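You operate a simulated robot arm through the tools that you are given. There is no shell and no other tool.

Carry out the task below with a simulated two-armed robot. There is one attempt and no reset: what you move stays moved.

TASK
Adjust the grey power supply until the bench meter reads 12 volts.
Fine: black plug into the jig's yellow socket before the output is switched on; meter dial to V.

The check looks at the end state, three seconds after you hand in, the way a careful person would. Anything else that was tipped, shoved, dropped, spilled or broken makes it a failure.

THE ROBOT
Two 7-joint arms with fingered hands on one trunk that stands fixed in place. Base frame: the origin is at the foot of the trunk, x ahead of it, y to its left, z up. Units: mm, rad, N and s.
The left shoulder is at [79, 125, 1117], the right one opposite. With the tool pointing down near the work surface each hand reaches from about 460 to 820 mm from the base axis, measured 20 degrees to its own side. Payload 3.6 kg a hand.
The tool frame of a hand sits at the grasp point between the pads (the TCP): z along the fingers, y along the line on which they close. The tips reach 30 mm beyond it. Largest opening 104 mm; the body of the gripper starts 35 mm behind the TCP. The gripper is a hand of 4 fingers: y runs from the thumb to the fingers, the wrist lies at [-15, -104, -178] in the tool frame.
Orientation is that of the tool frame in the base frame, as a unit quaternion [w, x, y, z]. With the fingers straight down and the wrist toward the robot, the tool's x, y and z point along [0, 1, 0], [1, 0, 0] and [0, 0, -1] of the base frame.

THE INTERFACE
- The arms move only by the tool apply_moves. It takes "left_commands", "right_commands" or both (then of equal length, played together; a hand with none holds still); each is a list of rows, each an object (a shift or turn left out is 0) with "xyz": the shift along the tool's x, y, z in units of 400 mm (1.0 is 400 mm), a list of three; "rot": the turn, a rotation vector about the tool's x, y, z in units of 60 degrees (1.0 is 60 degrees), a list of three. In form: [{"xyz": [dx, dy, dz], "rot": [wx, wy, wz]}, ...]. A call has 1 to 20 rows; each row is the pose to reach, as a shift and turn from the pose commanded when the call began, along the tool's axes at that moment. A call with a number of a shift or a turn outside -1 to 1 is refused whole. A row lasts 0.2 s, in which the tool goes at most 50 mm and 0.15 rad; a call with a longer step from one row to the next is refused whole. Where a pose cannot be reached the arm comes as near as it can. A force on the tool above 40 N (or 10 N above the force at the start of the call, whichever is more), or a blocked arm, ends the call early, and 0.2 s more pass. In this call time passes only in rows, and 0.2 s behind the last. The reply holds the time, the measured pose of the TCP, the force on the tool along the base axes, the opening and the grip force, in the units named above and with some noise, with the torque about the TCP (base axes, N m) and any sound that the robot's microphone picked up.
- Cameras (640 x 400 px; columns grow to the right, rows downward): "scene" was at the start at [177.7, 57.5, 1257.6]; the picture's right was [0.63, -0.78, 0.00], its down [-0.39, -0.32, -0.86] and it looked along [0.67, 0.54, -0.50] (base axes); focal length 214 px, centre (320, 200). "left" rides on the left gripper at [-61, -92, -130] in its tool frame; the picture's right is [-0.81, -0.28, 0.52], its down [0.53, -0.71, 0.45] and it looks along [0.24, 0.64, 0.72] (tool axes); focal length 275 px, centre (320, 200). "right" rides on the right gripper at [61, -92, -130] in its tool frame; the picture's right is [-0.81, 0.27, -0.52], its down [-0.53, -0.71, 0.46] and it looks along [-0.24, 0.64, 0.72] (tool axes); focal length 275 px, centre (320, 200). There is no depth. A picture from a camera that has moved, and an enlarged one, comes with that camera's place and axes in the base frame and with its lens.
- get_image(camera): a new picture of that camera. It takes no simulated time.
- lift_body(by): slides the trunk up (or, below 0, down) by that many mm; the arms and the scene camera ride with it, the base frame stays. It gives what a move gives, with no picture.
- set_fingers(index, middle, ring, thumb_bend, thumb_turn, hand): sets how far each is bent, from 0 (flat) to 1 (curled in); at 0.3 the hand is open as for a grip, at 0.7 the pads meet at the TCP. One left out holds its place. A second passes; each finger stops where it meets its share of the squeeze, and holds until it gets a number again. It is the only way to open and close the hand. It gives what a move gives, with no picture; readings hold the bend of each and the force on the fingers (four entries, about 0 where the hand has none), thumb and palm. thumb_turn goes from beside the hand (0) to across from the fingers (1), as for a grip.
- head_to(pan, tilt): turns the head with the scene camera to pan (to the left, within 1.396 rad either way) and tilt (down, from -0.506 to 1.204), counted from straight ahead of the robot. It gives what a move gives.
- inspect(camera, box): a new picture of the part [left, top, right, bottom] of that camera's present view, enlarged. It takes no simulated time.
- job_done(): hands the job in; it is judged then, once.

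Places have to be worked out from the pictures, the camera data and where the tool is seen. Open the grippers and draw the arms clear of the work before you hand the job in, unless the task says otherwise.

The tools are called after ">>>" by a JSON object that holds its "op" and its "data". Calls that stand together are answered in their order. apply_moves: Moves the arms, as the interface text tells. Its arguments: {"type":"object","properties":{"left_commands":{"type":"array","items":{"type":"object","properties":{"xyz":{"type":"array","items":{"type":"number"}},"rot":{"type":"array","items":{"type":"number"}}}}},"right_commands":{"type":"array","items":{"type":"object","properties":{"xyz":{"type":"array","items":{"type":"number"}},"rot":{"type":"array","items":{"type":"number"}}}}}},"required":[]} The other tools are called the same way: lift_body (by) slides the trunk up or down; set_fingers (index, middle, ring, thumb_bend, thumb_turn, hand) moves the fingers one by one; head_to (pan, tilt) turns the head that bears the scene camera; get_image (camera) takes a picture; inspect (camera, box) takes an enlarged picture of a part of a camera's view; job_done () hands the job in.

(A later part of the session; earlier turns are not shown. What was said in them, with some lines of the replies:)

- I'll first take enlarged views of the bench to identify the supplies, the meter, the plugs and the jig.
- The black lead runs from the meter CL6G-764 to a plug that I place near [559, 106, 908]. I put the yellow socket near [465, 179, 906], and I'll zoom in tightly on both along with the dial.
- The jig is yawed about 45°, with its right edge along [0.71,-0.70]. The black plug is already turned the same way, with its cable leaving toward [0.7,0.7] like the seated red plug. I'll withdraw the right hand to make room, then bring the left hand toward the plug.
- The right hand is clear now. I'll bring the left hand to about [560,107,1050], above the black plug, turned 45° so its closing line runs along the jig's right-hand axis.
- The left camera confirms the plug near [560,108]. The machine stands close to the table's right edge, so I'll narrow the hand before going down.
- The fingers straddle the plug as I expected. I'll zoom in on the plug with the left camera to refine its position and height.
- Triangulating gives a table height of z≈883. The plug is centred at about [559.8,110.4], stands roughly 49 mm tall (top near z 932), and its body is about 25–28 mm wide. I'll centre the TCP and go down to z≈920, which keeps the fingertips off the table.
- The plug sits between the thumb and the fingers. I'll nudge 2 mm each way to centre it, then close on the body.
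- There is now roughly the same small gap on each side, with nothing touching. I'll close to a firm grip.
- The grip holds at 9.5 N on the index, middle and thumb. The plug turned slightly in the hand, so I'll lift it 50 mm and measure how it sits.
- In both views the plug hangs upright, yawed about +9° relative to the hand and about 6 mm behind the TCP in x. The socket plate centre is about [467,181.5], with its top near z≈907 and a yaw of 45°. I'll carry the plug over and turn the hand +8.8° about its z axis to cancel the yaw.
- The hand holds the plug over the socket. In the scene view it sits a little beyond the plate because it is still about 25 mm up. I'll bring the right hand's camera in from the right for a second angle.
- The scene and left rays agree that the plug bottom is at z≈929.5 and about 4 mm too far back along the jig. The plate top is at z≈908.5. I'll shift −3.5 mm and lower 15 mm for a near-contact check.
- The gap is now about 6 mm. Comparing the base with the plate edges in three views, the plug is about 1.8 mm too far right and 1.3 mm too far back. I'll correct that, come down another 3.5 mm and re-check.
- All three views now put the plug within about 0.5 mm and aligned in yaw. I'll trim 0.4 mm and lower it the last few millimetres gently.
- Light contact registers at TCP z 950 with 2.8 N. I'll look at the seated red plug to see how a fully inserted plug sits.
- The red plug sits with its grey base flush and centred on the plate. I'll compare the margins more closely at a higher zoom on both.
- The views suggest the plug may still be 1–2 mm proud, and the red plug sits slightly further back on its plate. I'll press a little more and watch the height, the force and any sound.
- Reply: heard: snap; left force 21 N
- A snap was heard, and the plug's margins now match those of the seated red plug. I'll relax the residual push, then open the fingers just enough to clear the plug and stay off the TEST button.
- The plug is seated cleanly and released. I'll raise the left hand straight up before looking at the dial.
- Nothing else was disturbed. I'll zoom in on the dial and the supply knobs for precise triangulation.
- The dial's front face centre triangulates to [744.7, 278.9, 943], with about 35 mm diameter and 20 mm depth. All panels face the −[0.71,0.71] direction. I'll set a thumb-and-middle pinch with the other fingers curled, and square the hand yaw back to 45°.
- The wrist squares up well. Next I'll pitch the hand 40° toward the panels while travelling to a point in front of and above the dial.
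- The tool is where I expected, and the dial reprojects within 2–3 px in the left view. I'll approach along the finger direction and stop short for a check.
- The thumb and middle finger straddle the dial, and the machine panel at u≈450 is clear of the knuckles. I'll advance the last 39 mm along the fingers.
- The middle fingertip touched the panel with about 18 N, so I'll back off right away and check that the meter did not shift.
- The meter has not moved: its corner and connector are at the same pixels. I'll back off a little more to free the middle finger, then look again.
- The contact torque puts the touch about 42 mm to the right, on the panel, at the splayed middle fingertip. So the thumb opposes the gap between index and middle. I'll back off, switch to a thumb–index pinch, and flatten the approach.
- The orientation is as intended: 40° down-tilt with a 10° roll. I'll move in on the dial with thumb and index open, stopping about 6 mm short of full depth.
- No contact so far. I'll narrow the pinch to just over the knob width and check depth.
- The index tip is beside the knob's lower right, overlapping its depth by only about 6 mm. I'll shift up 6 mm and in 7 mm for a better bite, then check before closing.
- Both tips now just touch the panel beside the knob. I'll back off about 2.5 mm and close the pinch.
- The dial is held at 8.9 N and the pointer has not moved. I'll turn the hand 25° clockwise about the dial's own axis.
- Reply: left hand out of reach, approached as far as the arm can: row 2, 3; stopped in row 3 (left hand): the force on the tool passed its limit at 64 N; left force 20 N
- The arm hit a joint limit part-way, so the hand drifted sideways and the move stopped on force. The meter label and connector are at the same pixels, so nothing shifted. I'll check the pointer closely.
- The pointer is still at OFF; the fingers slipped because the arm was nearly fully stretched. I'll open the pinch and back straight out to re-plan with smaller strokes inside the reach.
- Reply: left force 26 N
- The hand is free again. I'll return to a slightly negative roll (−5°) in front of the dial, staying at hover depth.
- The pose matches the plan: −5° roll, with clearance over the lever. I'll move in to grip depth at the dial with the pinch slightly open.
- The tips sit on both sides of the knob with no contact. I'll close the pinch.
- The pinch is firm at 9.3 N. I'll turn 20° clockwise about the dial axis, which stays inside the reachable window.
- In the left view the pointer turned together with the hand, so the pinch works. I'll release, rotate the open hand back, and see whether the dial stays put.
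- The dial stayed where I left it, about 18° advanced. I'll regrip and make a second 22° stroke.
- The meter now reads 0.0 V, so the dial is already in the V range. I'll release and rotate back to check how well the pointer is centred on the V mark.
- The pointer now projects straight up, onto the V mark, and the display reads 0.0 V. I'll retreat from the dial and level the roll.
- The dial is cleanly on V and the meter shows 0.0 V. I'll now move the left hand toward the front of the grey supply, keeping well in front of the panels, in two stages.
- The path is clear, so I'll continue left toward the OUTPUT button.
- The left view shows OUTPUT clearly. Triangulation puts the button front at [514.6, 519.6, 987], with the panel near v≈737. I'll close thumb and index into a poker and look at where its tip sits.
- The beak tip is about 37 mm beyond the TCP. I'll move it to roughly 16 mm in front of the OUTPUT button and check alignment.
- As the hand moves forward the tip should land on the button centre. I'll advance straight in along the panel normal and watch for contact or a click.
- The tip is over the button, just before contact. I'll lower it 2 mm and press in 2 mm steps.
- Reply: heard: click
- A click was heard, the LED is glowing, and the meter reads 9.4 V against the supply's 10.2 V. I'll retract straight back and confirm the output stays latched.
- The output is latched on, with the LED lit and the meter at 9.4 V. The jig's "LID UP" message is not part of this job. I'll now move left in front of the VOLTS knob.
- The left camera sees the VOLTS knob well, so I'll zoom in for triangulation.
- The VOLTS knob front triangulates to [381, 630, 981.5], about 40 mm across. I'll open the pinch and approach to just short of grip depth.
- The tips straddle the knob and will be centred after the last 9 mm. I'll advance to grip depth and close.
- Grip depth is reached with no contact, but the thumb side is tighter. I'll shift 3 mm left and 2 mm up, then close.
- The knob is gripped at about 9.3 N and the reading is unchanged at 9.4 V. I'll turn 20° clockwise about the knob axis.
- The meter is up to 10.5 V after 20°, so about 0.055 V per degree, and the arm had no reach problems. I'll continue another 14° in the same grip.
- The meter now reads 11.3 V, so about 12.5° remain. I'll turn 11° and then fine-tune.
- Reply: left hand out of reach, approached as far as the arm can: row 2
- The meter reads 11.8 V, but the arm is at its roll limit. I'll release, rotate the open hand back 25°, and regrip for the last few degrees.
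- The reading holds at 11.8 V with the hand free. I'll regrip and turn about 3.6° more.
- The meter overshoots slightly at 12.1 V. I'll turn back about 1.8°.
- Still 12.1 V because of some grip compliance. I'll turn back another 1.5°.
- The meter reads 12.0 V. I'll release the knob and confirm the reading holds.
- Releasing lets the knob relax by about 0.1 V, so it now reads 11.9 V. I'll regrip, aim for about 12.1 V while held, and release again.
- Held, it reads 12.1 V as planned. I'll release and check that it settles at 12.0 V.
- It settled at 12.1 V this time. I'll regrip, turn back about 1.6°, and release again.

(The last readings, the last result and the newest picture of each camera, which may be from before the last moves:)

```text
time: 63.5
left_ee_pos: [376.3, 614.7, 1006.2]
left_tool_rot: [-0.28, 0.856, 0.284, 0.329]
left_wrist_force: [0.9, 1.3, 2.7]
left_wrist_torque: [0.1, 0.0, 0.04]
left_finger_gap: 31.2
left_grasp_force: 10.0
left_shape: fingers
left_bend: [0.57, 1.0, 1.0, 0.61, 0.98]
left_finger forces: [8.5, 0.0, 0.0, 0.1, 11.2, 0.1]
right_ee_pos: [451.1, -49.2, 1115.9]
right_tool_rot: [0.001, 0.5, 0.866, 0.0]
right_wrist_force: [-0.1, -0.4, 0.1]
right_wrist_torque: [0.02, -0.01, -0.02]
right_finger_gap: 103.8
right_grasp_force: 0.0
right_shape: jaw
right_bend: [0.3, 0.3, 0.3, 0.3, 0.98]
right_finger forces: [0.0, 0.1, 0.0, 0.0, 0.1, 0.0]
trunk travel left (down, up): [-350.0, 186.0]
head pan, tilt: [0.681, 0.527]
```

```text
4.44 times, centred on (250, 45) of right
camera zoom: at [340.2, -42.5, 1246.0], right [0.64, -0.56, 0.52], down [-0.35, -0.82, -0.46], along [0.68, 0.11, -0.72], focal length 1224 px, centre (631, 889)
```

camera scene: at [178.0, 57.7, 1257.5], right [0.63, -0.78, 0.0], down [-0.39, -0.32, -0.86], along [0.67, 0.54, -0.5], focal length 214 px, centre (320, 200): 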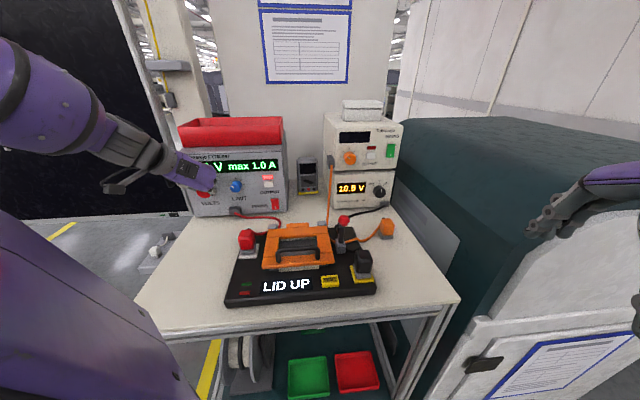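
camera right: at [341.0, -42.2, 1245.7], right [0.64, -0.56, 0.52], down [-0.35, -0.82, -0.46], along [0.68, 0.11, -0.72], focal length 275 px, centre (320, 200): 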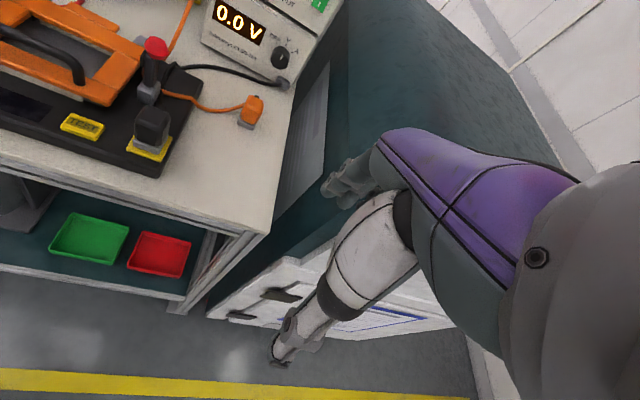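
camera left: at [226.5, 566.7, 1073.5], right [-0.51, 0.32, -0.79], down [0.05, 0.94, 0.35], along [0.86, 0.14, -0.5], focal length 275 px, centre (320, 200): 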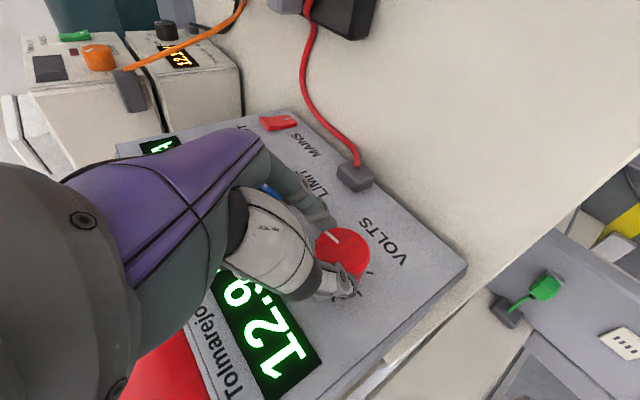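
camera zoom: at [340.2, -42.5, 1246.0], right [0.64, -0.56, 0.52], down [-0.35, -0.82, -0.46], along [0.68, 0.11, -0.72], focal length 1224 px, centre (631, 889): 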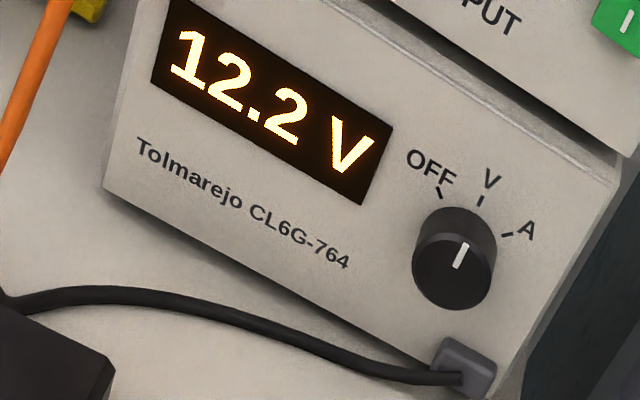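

Closing nudged it to 12.2 V and the reversal first takes up play. I'll keep turning back in small steps.

>>> {"op": "apply_moves", "data": {"left_commands": [{"xyz": [-0.0001, -0.0013, 0.0001], "rot": [-0.0129, 0, -0.0153]}]}}

>>> {"op": "inspect", "data": {"camera": "right", "box": [190, 0, 310, 90]}}

```text
time: 63.9
left_ee_pos: [376.1, 613.8, 1007.6]
left_tool_rot: [-0.272, 0.855, 0.289, 0.333]
left_wrist_force: [0.5, 2.5, 3.6]
left_wrist_torque: [0.13, -0.01, 0.07]
left_finger_gap: 31.1
left_grasp_force: 9.7
left_shape: fingers
left_bend: [0.57, 1.0, 1.0, 0.61, 0.98]
left_finger forces: [8.4, 0.1, 0.1, 0.0, 11.6, 0.0]
right_ee_pos: [450.5, -48.3, 1115.7]
right_tool_rot: [0.0, 0.5, 0.866, 0.0]
right_wrist_force: [-0.2, 0.3, -0.2]
right_wrist_torque: [-0.02, 0.02, -0.01]
right_finger_gap: 103.7
right_grasp_force: 0.0
right_shape: jaw
right_bend: [0.3, 0.3, 0.3, 0.3, 0.98]
right_finger forces: [0.1, 0.0, 0.0, 0.1, 0.0, 0.0]
trunk travel left (down, up): [-350.0, 186.0]
head pan, tilt: [0.681, 0.527]
```

```text
4.44 times, centred on (250, 45) of right
camera zoom: at [340.2, -42.6, 1246.0], right [0.64, -0.56, 0.52], down [-0.35, -0.82, -0.46], along [0.68, 0.11, -0.72], focal length 1224 px, centre (631, 889)
```

zoom: 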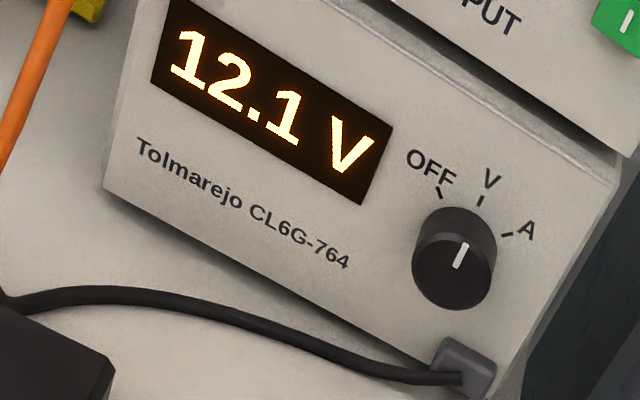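

It reads 12.1 V held after backing off. One more 0.5° step, then release and check.

>>> {"op": "apply_moves", "data": {"left_commands": [{"xyz": [0, -0.0005, 0], "rot": [-0.0054, 0, -0.0064]}]}}

>>> {"op": "inspect", "data": {"camera": "right", "box": [190, 0, 310, 90]}}

>>> {"op": "set_fingers", "data": {"hand": "left", "index": 0.47, "thumb_bend": 0.48}}

>>> {"op": "inspect", "data": {"camera": "right", "box": [190, 0, 310, 90]}}

>>> {"op": "inspect", "data": {"camera": "left", "box": [200, 200, 400, 400]}}

```text
time: 64.3
left_ee_pos: [374.1, 613.7, 1006.8]
left_tool_rot: [-0.269, 0.855, 0.291, 0.334]
left_wrist_force: [-1.2, 3.0, 4.6]
left_wrist_torque: [0.15, 0.02, 0.07]
left_finger_gap: 31.0
left_grasp_force: 10.2
left_shape: fingers
left_bend: [0.57, 1.0, 1.0, 0.61, 0.98]
left_finger forces: [8.2, 0.1, 0.1, 0.0, 12.2, 0.0]
right_ee_pos: [450.6, -48.2, 1113.8]
right_tool_rot: [0.0, 0.5, 0.866, 0.0]
right_wrist_force: [-0.6, -0.6, 0.2]
right_wrist_torque: [0.0, 0.01, 0.03]
right_finger_gap: 103.8
right_grasp_force: 0.1
right_shape: jaw
right_bend: [0.3, 0.3, 0.3, 0.3, 0.98]
right_finger forces: [0.1, 0.0, 0.0, 0.0, 0.1, 0.1]
trunk travel left (down, up): [-350.0, 186.0]
head pan, tilt: [0.681, 0.527]
```

```text
4.44 times, centred on (250, 45) of right
camera zoom: at [340.2, -42.6, 1246.0], right [0.64, -0.56, 0.52], down [-0.35, -0.82, -0.46], along [0.68, 0.11, -0.72], focal length 1224 px, centre (631, 889)
```

zoom: 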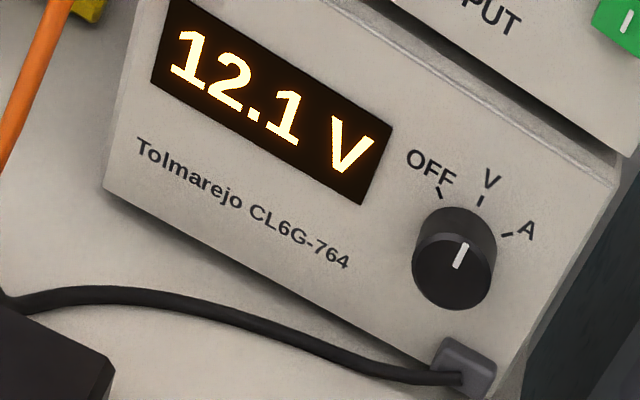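

```text
time: 65.3
left_ee_pos: [375.8, 614.2, 1006.0]
left_tool_rot: [-0.268, 0.855, 0.29, 0.336]
left_wrist_force: [-0.2, 0.1, 0.1]
left_wrist_torque: [-0.02, -0.01, 0.02]
left_finger_gap: 58.2
left_grasp_force: 0.0
left_shape: fingers
left_bend: [0.47, 1.0, 1.0, 0.48, 0.98]
left_finger forces: [0.0, 0.0, 0.1, 0.1, 0.0, 0.0]
right_ee_pos: [451.2, -48.1, 1116.0]
right_tool_rot: [0.0, 0.5, 0.866, 0.0]
right_wrist_force: [0.5, 0.1, -0.2]
right_wrist_torque: [0.0, -0.03, 0.04]
right_finger_gap: 103.7
right_grasp_force: 0.0
right_shape: jaw
right_bend: [0.3, 0.3, 0.3, 0.3, 0.98]
right_finger forces: [0.0, 0.1, 0.0, 0.1, 0.0, 0.0]
trunk travel left (down, up): [-350.0, 186.0]
head pan, tilt: [0.681, 0.527]
```

```text
4.44 times, centred on (250, 45) of right
camera zoom: at [340.5, -42.6, 1245.9], right [0.64, -0.56, 0.52], down [-0.35, -0.82, -0.46], along [0.68, 0.11, -0.72], focal length 1224 px, centre (631, 889)
```

zoom: 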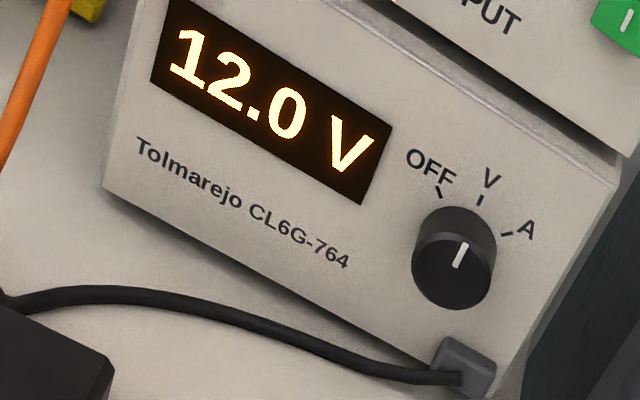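

```text
2.00 times, centred on (300, 300) of left
camera zoom: at [220.8, 572.1, 1066.8], right [-0.46, 0.27, -0.84], down [0.03, 0.96, 0.29], along [0.89, 0.11, -0.45], focal length 551 px, centre (360, 0)
```

zoom: 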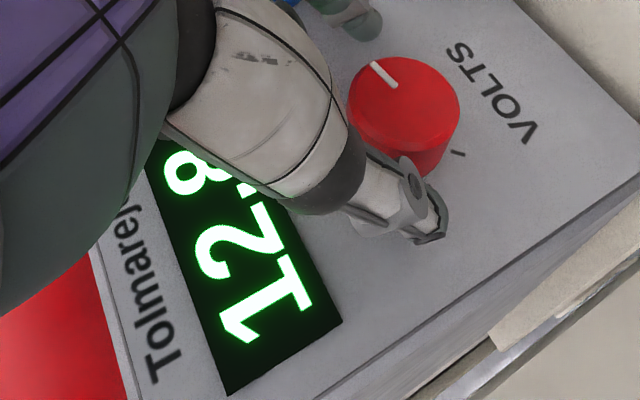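

The free-standing reading is 12.0 V, with the supply at 12.8 V. I'll back straight out along the panel normal without touching the knob.

>>> {"op": "apply_moves", "data": {"left_commands": [{"xyz": [-0.016, 0, -0.0192]}, {"xyz": [-0.0482, 0, -0.0575]}, {"xyz": [-0.1, 0, -0.12]}]}}

>>> {"op": "inspect", "data": {"camera": "right", "box": [190, 0, 310, 90]}}

>>> {"op": "get_image", "data": {"camera": "scene"}}

```text
time: 66.1
left_ee_pos: [332.0, 569.0, 1007.4]
left_tool_rot: [-0.268, 0.855, 0.29, 0.335]
left_wrist_force: [-0.1, -0.3, -0.7]
left_wrist_torque: [-0.03, 0.02, 0.03]
left_finger_gap: 57.8
left_grasp_force: 0.1
left_shape: fingers
left_bend: [0.47, 1.0, 1.0, 0.48, 0.98]
left_finger forces: [0.0, 0.1, 0.0, 0.0, 0.0, 0.0]
right_ee_pos: [450.5, -49.4, 1115.0]
right_tool_rot: [0.001, 0.5, 0.866, 0.002]
right_wrist_force: [0.0, -0.9, 0.3]
right_wrist_torque: [0.01, 0.01, 0.02]
right_finger_gap: 104.0
right_grasp_force: 0.0
right_shape: jaw
right_bend: [0.3, 0.3, 0.3, 0.3, 0.98]
right_finger forces: [0.1, 0.0, 0.0, 0.0, 0.0, 0.0]
trunk travel left (down, up): [-350.0, 186.0]
head pan, tilt: [0.681, 0.527]
```

```text
4.44 times, centred on (250, 45) of right
camera zoom: at [339.8, -43.2, 1246.1], right [0.64, -0.56, 0.52], down [-0.35, -0.82, -0.46], along [0.68, 0.11, -0.72], focal length 1224 px, centre (631, 889)
```

zoom: 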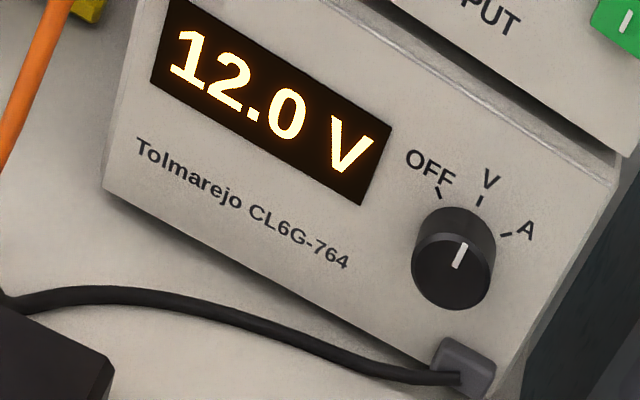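

```text
taken
camera scene: at [177.1, 56.8, 1257.7], right [0.63, -0.78, 0.0], down [-0.39, -0.32, -0.86], along [0.67, 0.54, -0.5], focal length 214 px, centre (320, 200)
```

scene: 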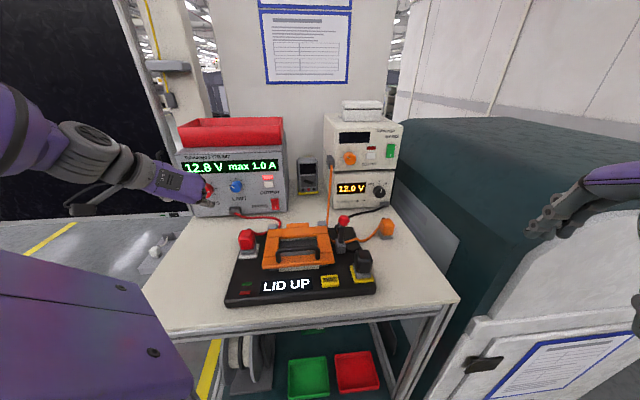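

Still 12.0 V with the hand clear. I'll draw the left arm further back and up, then open the hand.

>>> {"op": "apply_moves", "data": {"left_commands": [{"xyz": [0.0, -0.015, -0.08]}, {"xyz": [0.006, -0.03, -0.15]}, {"xyz": [0.012, -0.045, -0.215]}, {"xyz": [0.018, -0.06, -0.276]}]}}

>>> {"op": "set_fingers", "data": {"hand": "left", "index": 0.3, "middle": 0.3, "ring": 0.3, "thumb_bend": 0.3}}

>>> {"op": "apply_moves", "data": {"right_commands": [{"xyz": [-0.05, -0.07, -0.02]}, {"xyz": [-0.1, -0.14, -0.04]}, {"xyz": [-0.15, -0.21, -0.06]}]}}

>>> {"op": "get_image", "data": {"camera": "scene"}}

>>> {"op": "inspect", "data": {"camera": "scene", "box": [170, 100, 410, 220]}}

>>> {"op": "inspect", "data": {"camera": "scene", "box": [220, 200, 440, 310]}}

```text
time: 67.1
left_ee_pos: [269.6, 515.8, 1088.4]
left_tool_rot: [-0.268, 0.855, 0.292, 0.334]
left_wrist_force: [0.8, 0.6, 0.1]
left_wrist_torque: [0.0, -0.01, 0.01]
left_finger_gap: 58.2
left_grasp_force: 0.1
left_shape: fingers
left_bend: [0.47, 1.0, 1.0, 0.48, 0.98]
left_finger forces: [0.0, 0.0, 0.0, 0.2, 0.0, 0.0]
right_ee_pos: [451.7, -48.8, 1115.0]
right_tool_rot: [0.0, 0.5, 0.866, 0.0]
right_wrist_force: [-0.1, 0.0, 0.6]
right_wrist_torque: [0.04, -0.01, 0.02]
right_finger_gap: 103.7
right_grasp_force: 0.1
right_shape: jaw
right_bend: [0.3, 0.3, 0.3, 0.3, 0.98]
right_finger forces: [0.1, 0.1, 0.0, 0.0, 0.1, 0.1]
trunk travel left (down, up): [-350.0, 186.0]
head pan, tilt: [0.681, 0.527]
```

```text
time: 68.1
left_ee_pos: [271.3, 516.2, 1087.5]
left_tool_rot: [-0.269, 0.855, 0.291, 0.335]
left_wrist_force: [0.9, -0.2, -0.3]
left_wrist_torque: [-0.03, 0.01, 0.0]
left_finger_gap: 102.6
left_grasp_force: 0.0
left_shape: fingers
left_bend: [0.3, 0.3, 0.3, 0.3, 0.98]
left_finger forces: [0.0, 0.0, 0.0, 0.0, 0.0, 0.0]
right_ee_pos: [450.1, -48.4, 1114.7]
right_tool_rot: [0.0, 0.5, 0.866, 0.0]
right_wrist_force: [-0.2, -0.7, 0.7]
right_wrist_torque: [-0.01, -0.02, -0.04]
right_finger_gap: 103.7
right_grasp_force: 0.0
right_shape: jaw
right_bend: [0.3, 0.3, 0.3, 0.3, 0.98]
right_finger forces: [0.0, 0.0, 0.1, 0.0, 0.1, 0.1]
trunk travel left (down, up): [-350.0, 186.0]
head pan, tilt: [0.681, 0.527]
```

```text
time: 68.9
left_ee_pos: [271.6, 514.6, 1088.5]
left_tool_rot: [-0.268, 0.855, 0.291, 0.335]
left_wrist_force: [0.0, -1.0, 0.0]
left_wrist_torque: [0.0, 0.03, -0.01]
left_finger_gap: 102.4
left_grasp_force: 0.1
left_shape: fingers
left_bend: [0.3, 0.3, 0.3, 0.3, 0.98]
left_finger forces: [0.0, 0.0, 0.0, 0.1, 0.0, 0.1]
right_ee_pos: [407.3, -142.0, 1137.9]
right_tool_rot: [0.001, 0.5, 0.866, 0.0]
right_wrist_force: [0.3, -0.7, 0.2]
right_wrist_torque: [0.0, -0.03, 0.02]
right_finger_gap: 103.7
right_grasp_force: 0.2
right_shape: jaw
right_bend: [0.3, 0.3, 0.3, 0.3, 0.98]
right_finger forces: [0.1, 0.0, 0.0, 0.0, 0.0, 0.1]
trunk travel left (down, up): [-350.0, 186.0]
head pan, tilt: [0.681, 0.527]
```

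```text
taken
camera scene: at [177.1, 56.8, 1257.7], right [0.63, -0.78, 0.0], down [-0.39, -0.32, -0.86], along [0.67, 0.54, -0.5], focal length 214 px, centre (320, 200)
```

scene: 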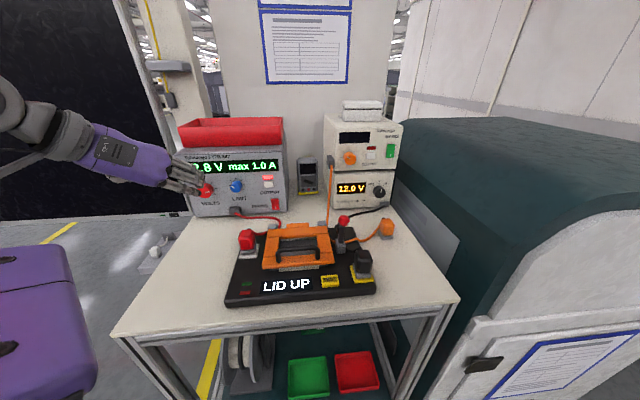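

```text
2.67 times, centred on (290, 160) of scene
camera zoom: at [177.1, 56.8, 1257.7], right [0.63, -0.78, 0.0], down [-0.39, -0.32, -0.86], along [0.67, 0.54, -0.5], focal length 572 px, centre (400, 307)
```

zoom: 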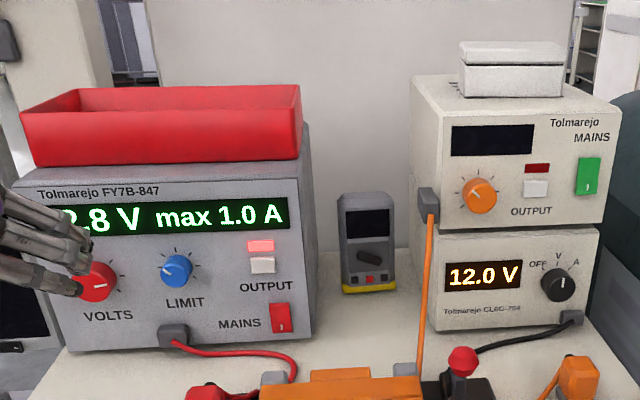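

```text
2.91 times, centred on (330, 255) of scene
camera zoom: at [177.1, 56.8, 1257.7], right [0.63, -0.78, 0.0], down [-0.39, -0.32, -0.86], along [0.67, 0.54, -0.5], focal length 624 px, centre (291, 40)
```

zoom: 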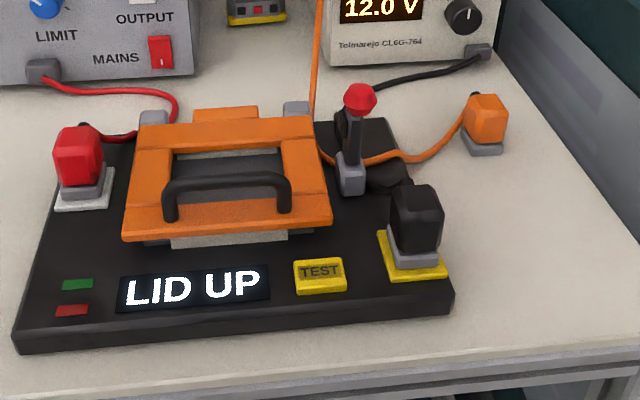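

Everything is in order: the meter reads 12.0 V on V, the output LED is lit, the black plug is seated, and nothing else has moved. I'll lift the left arm a little further clear and make a final check.

>>> {"op": "apply_moves", "data": {"left_commands": [{"xyz": [0.06, -0.025, -0.05]}, {"xyz": [0.12, -0.05, -0.1]}, {"xyz": [0.165, -0.068, -0.155]}]}}

>>> {"op": "inspect", "data": {"camera": "scene", "box": [170, 100, 410, 220]}}

>>> {"op": "get_image", "data": {"camera": "scene"}}

```text
time: 69.7
left_ee_pos: [266.9, 514.3, 1184.3]
left_tool_rot: [-0.268, 0.855, 0.291, 0.335]
left_wrist_force: [0.3, 0.3, -0.2]
left_wrist_torque: [0.01, 0.0, 0.0]
left_finger_gap: 102.9
left_grasp_force: 0.0
left_shape: fingers
left_bend: [0.3, 0.3, 0.3, 0.3, 0.98]
left_finger forces: [0.0, 0.0, 0.0, 0.0, 0.0, 0.1]
right_ee_pos: [408.2, -141.8, 1136.4]
right_tool_rot: [0.0, 0.5, 0.866, 0.0]
right_wrist_force: [0.2, -0.5, 0.1]
right_wrist_torque: [0.01, 0.0, -0.03]
right_finger_gap: 103.9
right_grasp_force: 0.0
right_shape: jaw
right_bend: [0.3, 0.3, 0.3, 0.3, 0.98]
right_finger forces: [0.0, 0.0, 0.0, 0.0, 0.1, 0.0]
trunk travel left (down, up): [-350.0, 186.0]
head pan, tilt: [0.681, 0.527]
```

```text
2.67 times, centred on (290, 160) of scene
camera zoom: at [177.5, 57.0, 1257.7], right [0.63, -0.78, 0.0], down [-0.39, -0.32, -0.86], along [0.67, 0.54, -0.5], focal length 572 px, centre (400, 307)
```

zoom: 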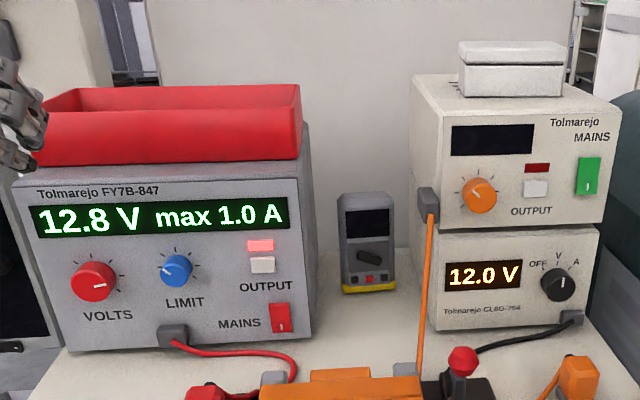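

```text
taken
camera scene: at [177.5, 57.0, 1257.7], right [0.63, -0.78, 0.0], down [-0.39, -0.32, -0.86], along [0.67, 0.54, -0.5], focal length 214 px, centre (320, 200)
```

scene: 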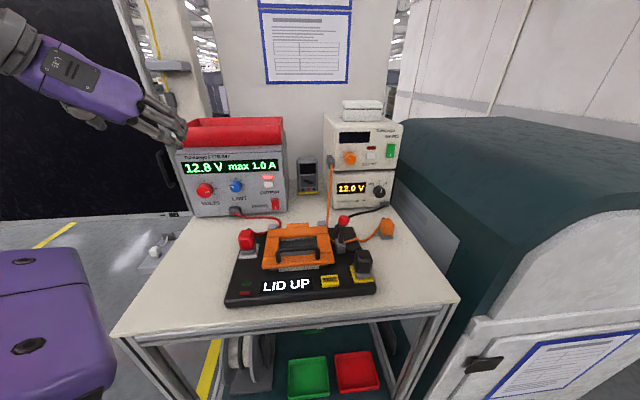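

The bench meter reads a steady 12.0 V with its dial on V, the output is on, and the black plug is in the yellow socket. Both hands are open and clear of the work, so I'm handing in.

>>> {"op": "job_done", "data": {}}

```text
The job is handed in.
```

The bench meter now reads a steady 12.0 V, and I have handed the job in. I don't have the result of the check yet.

- **Plug:** I put the black plug into the jig's yellow socket first. It snapped home and sits the same way as the red plug.
- **Dial:** The meter dial is on V. On an early try I pushed a fingertip against the meter's front at about 18 N. On a later turn the arm ran out of reach and the force peaked at 64 N before it stopped. The pictures showed no shift of the meter either time.
- **Output:** I switched the grey supply's output on only after the plug was in. The light is lit and it has stayed on.
- **Voltage:** The supply itself shows 12.8 V, because the meter reads about 0.8 V lower than the supply throughout.

The jig display shows "LID UP". It came up when the output went on, and I left it alone because the task did not ask for it. In the final pictures nothing else looked moved, and both hands are open and clear of the bench.
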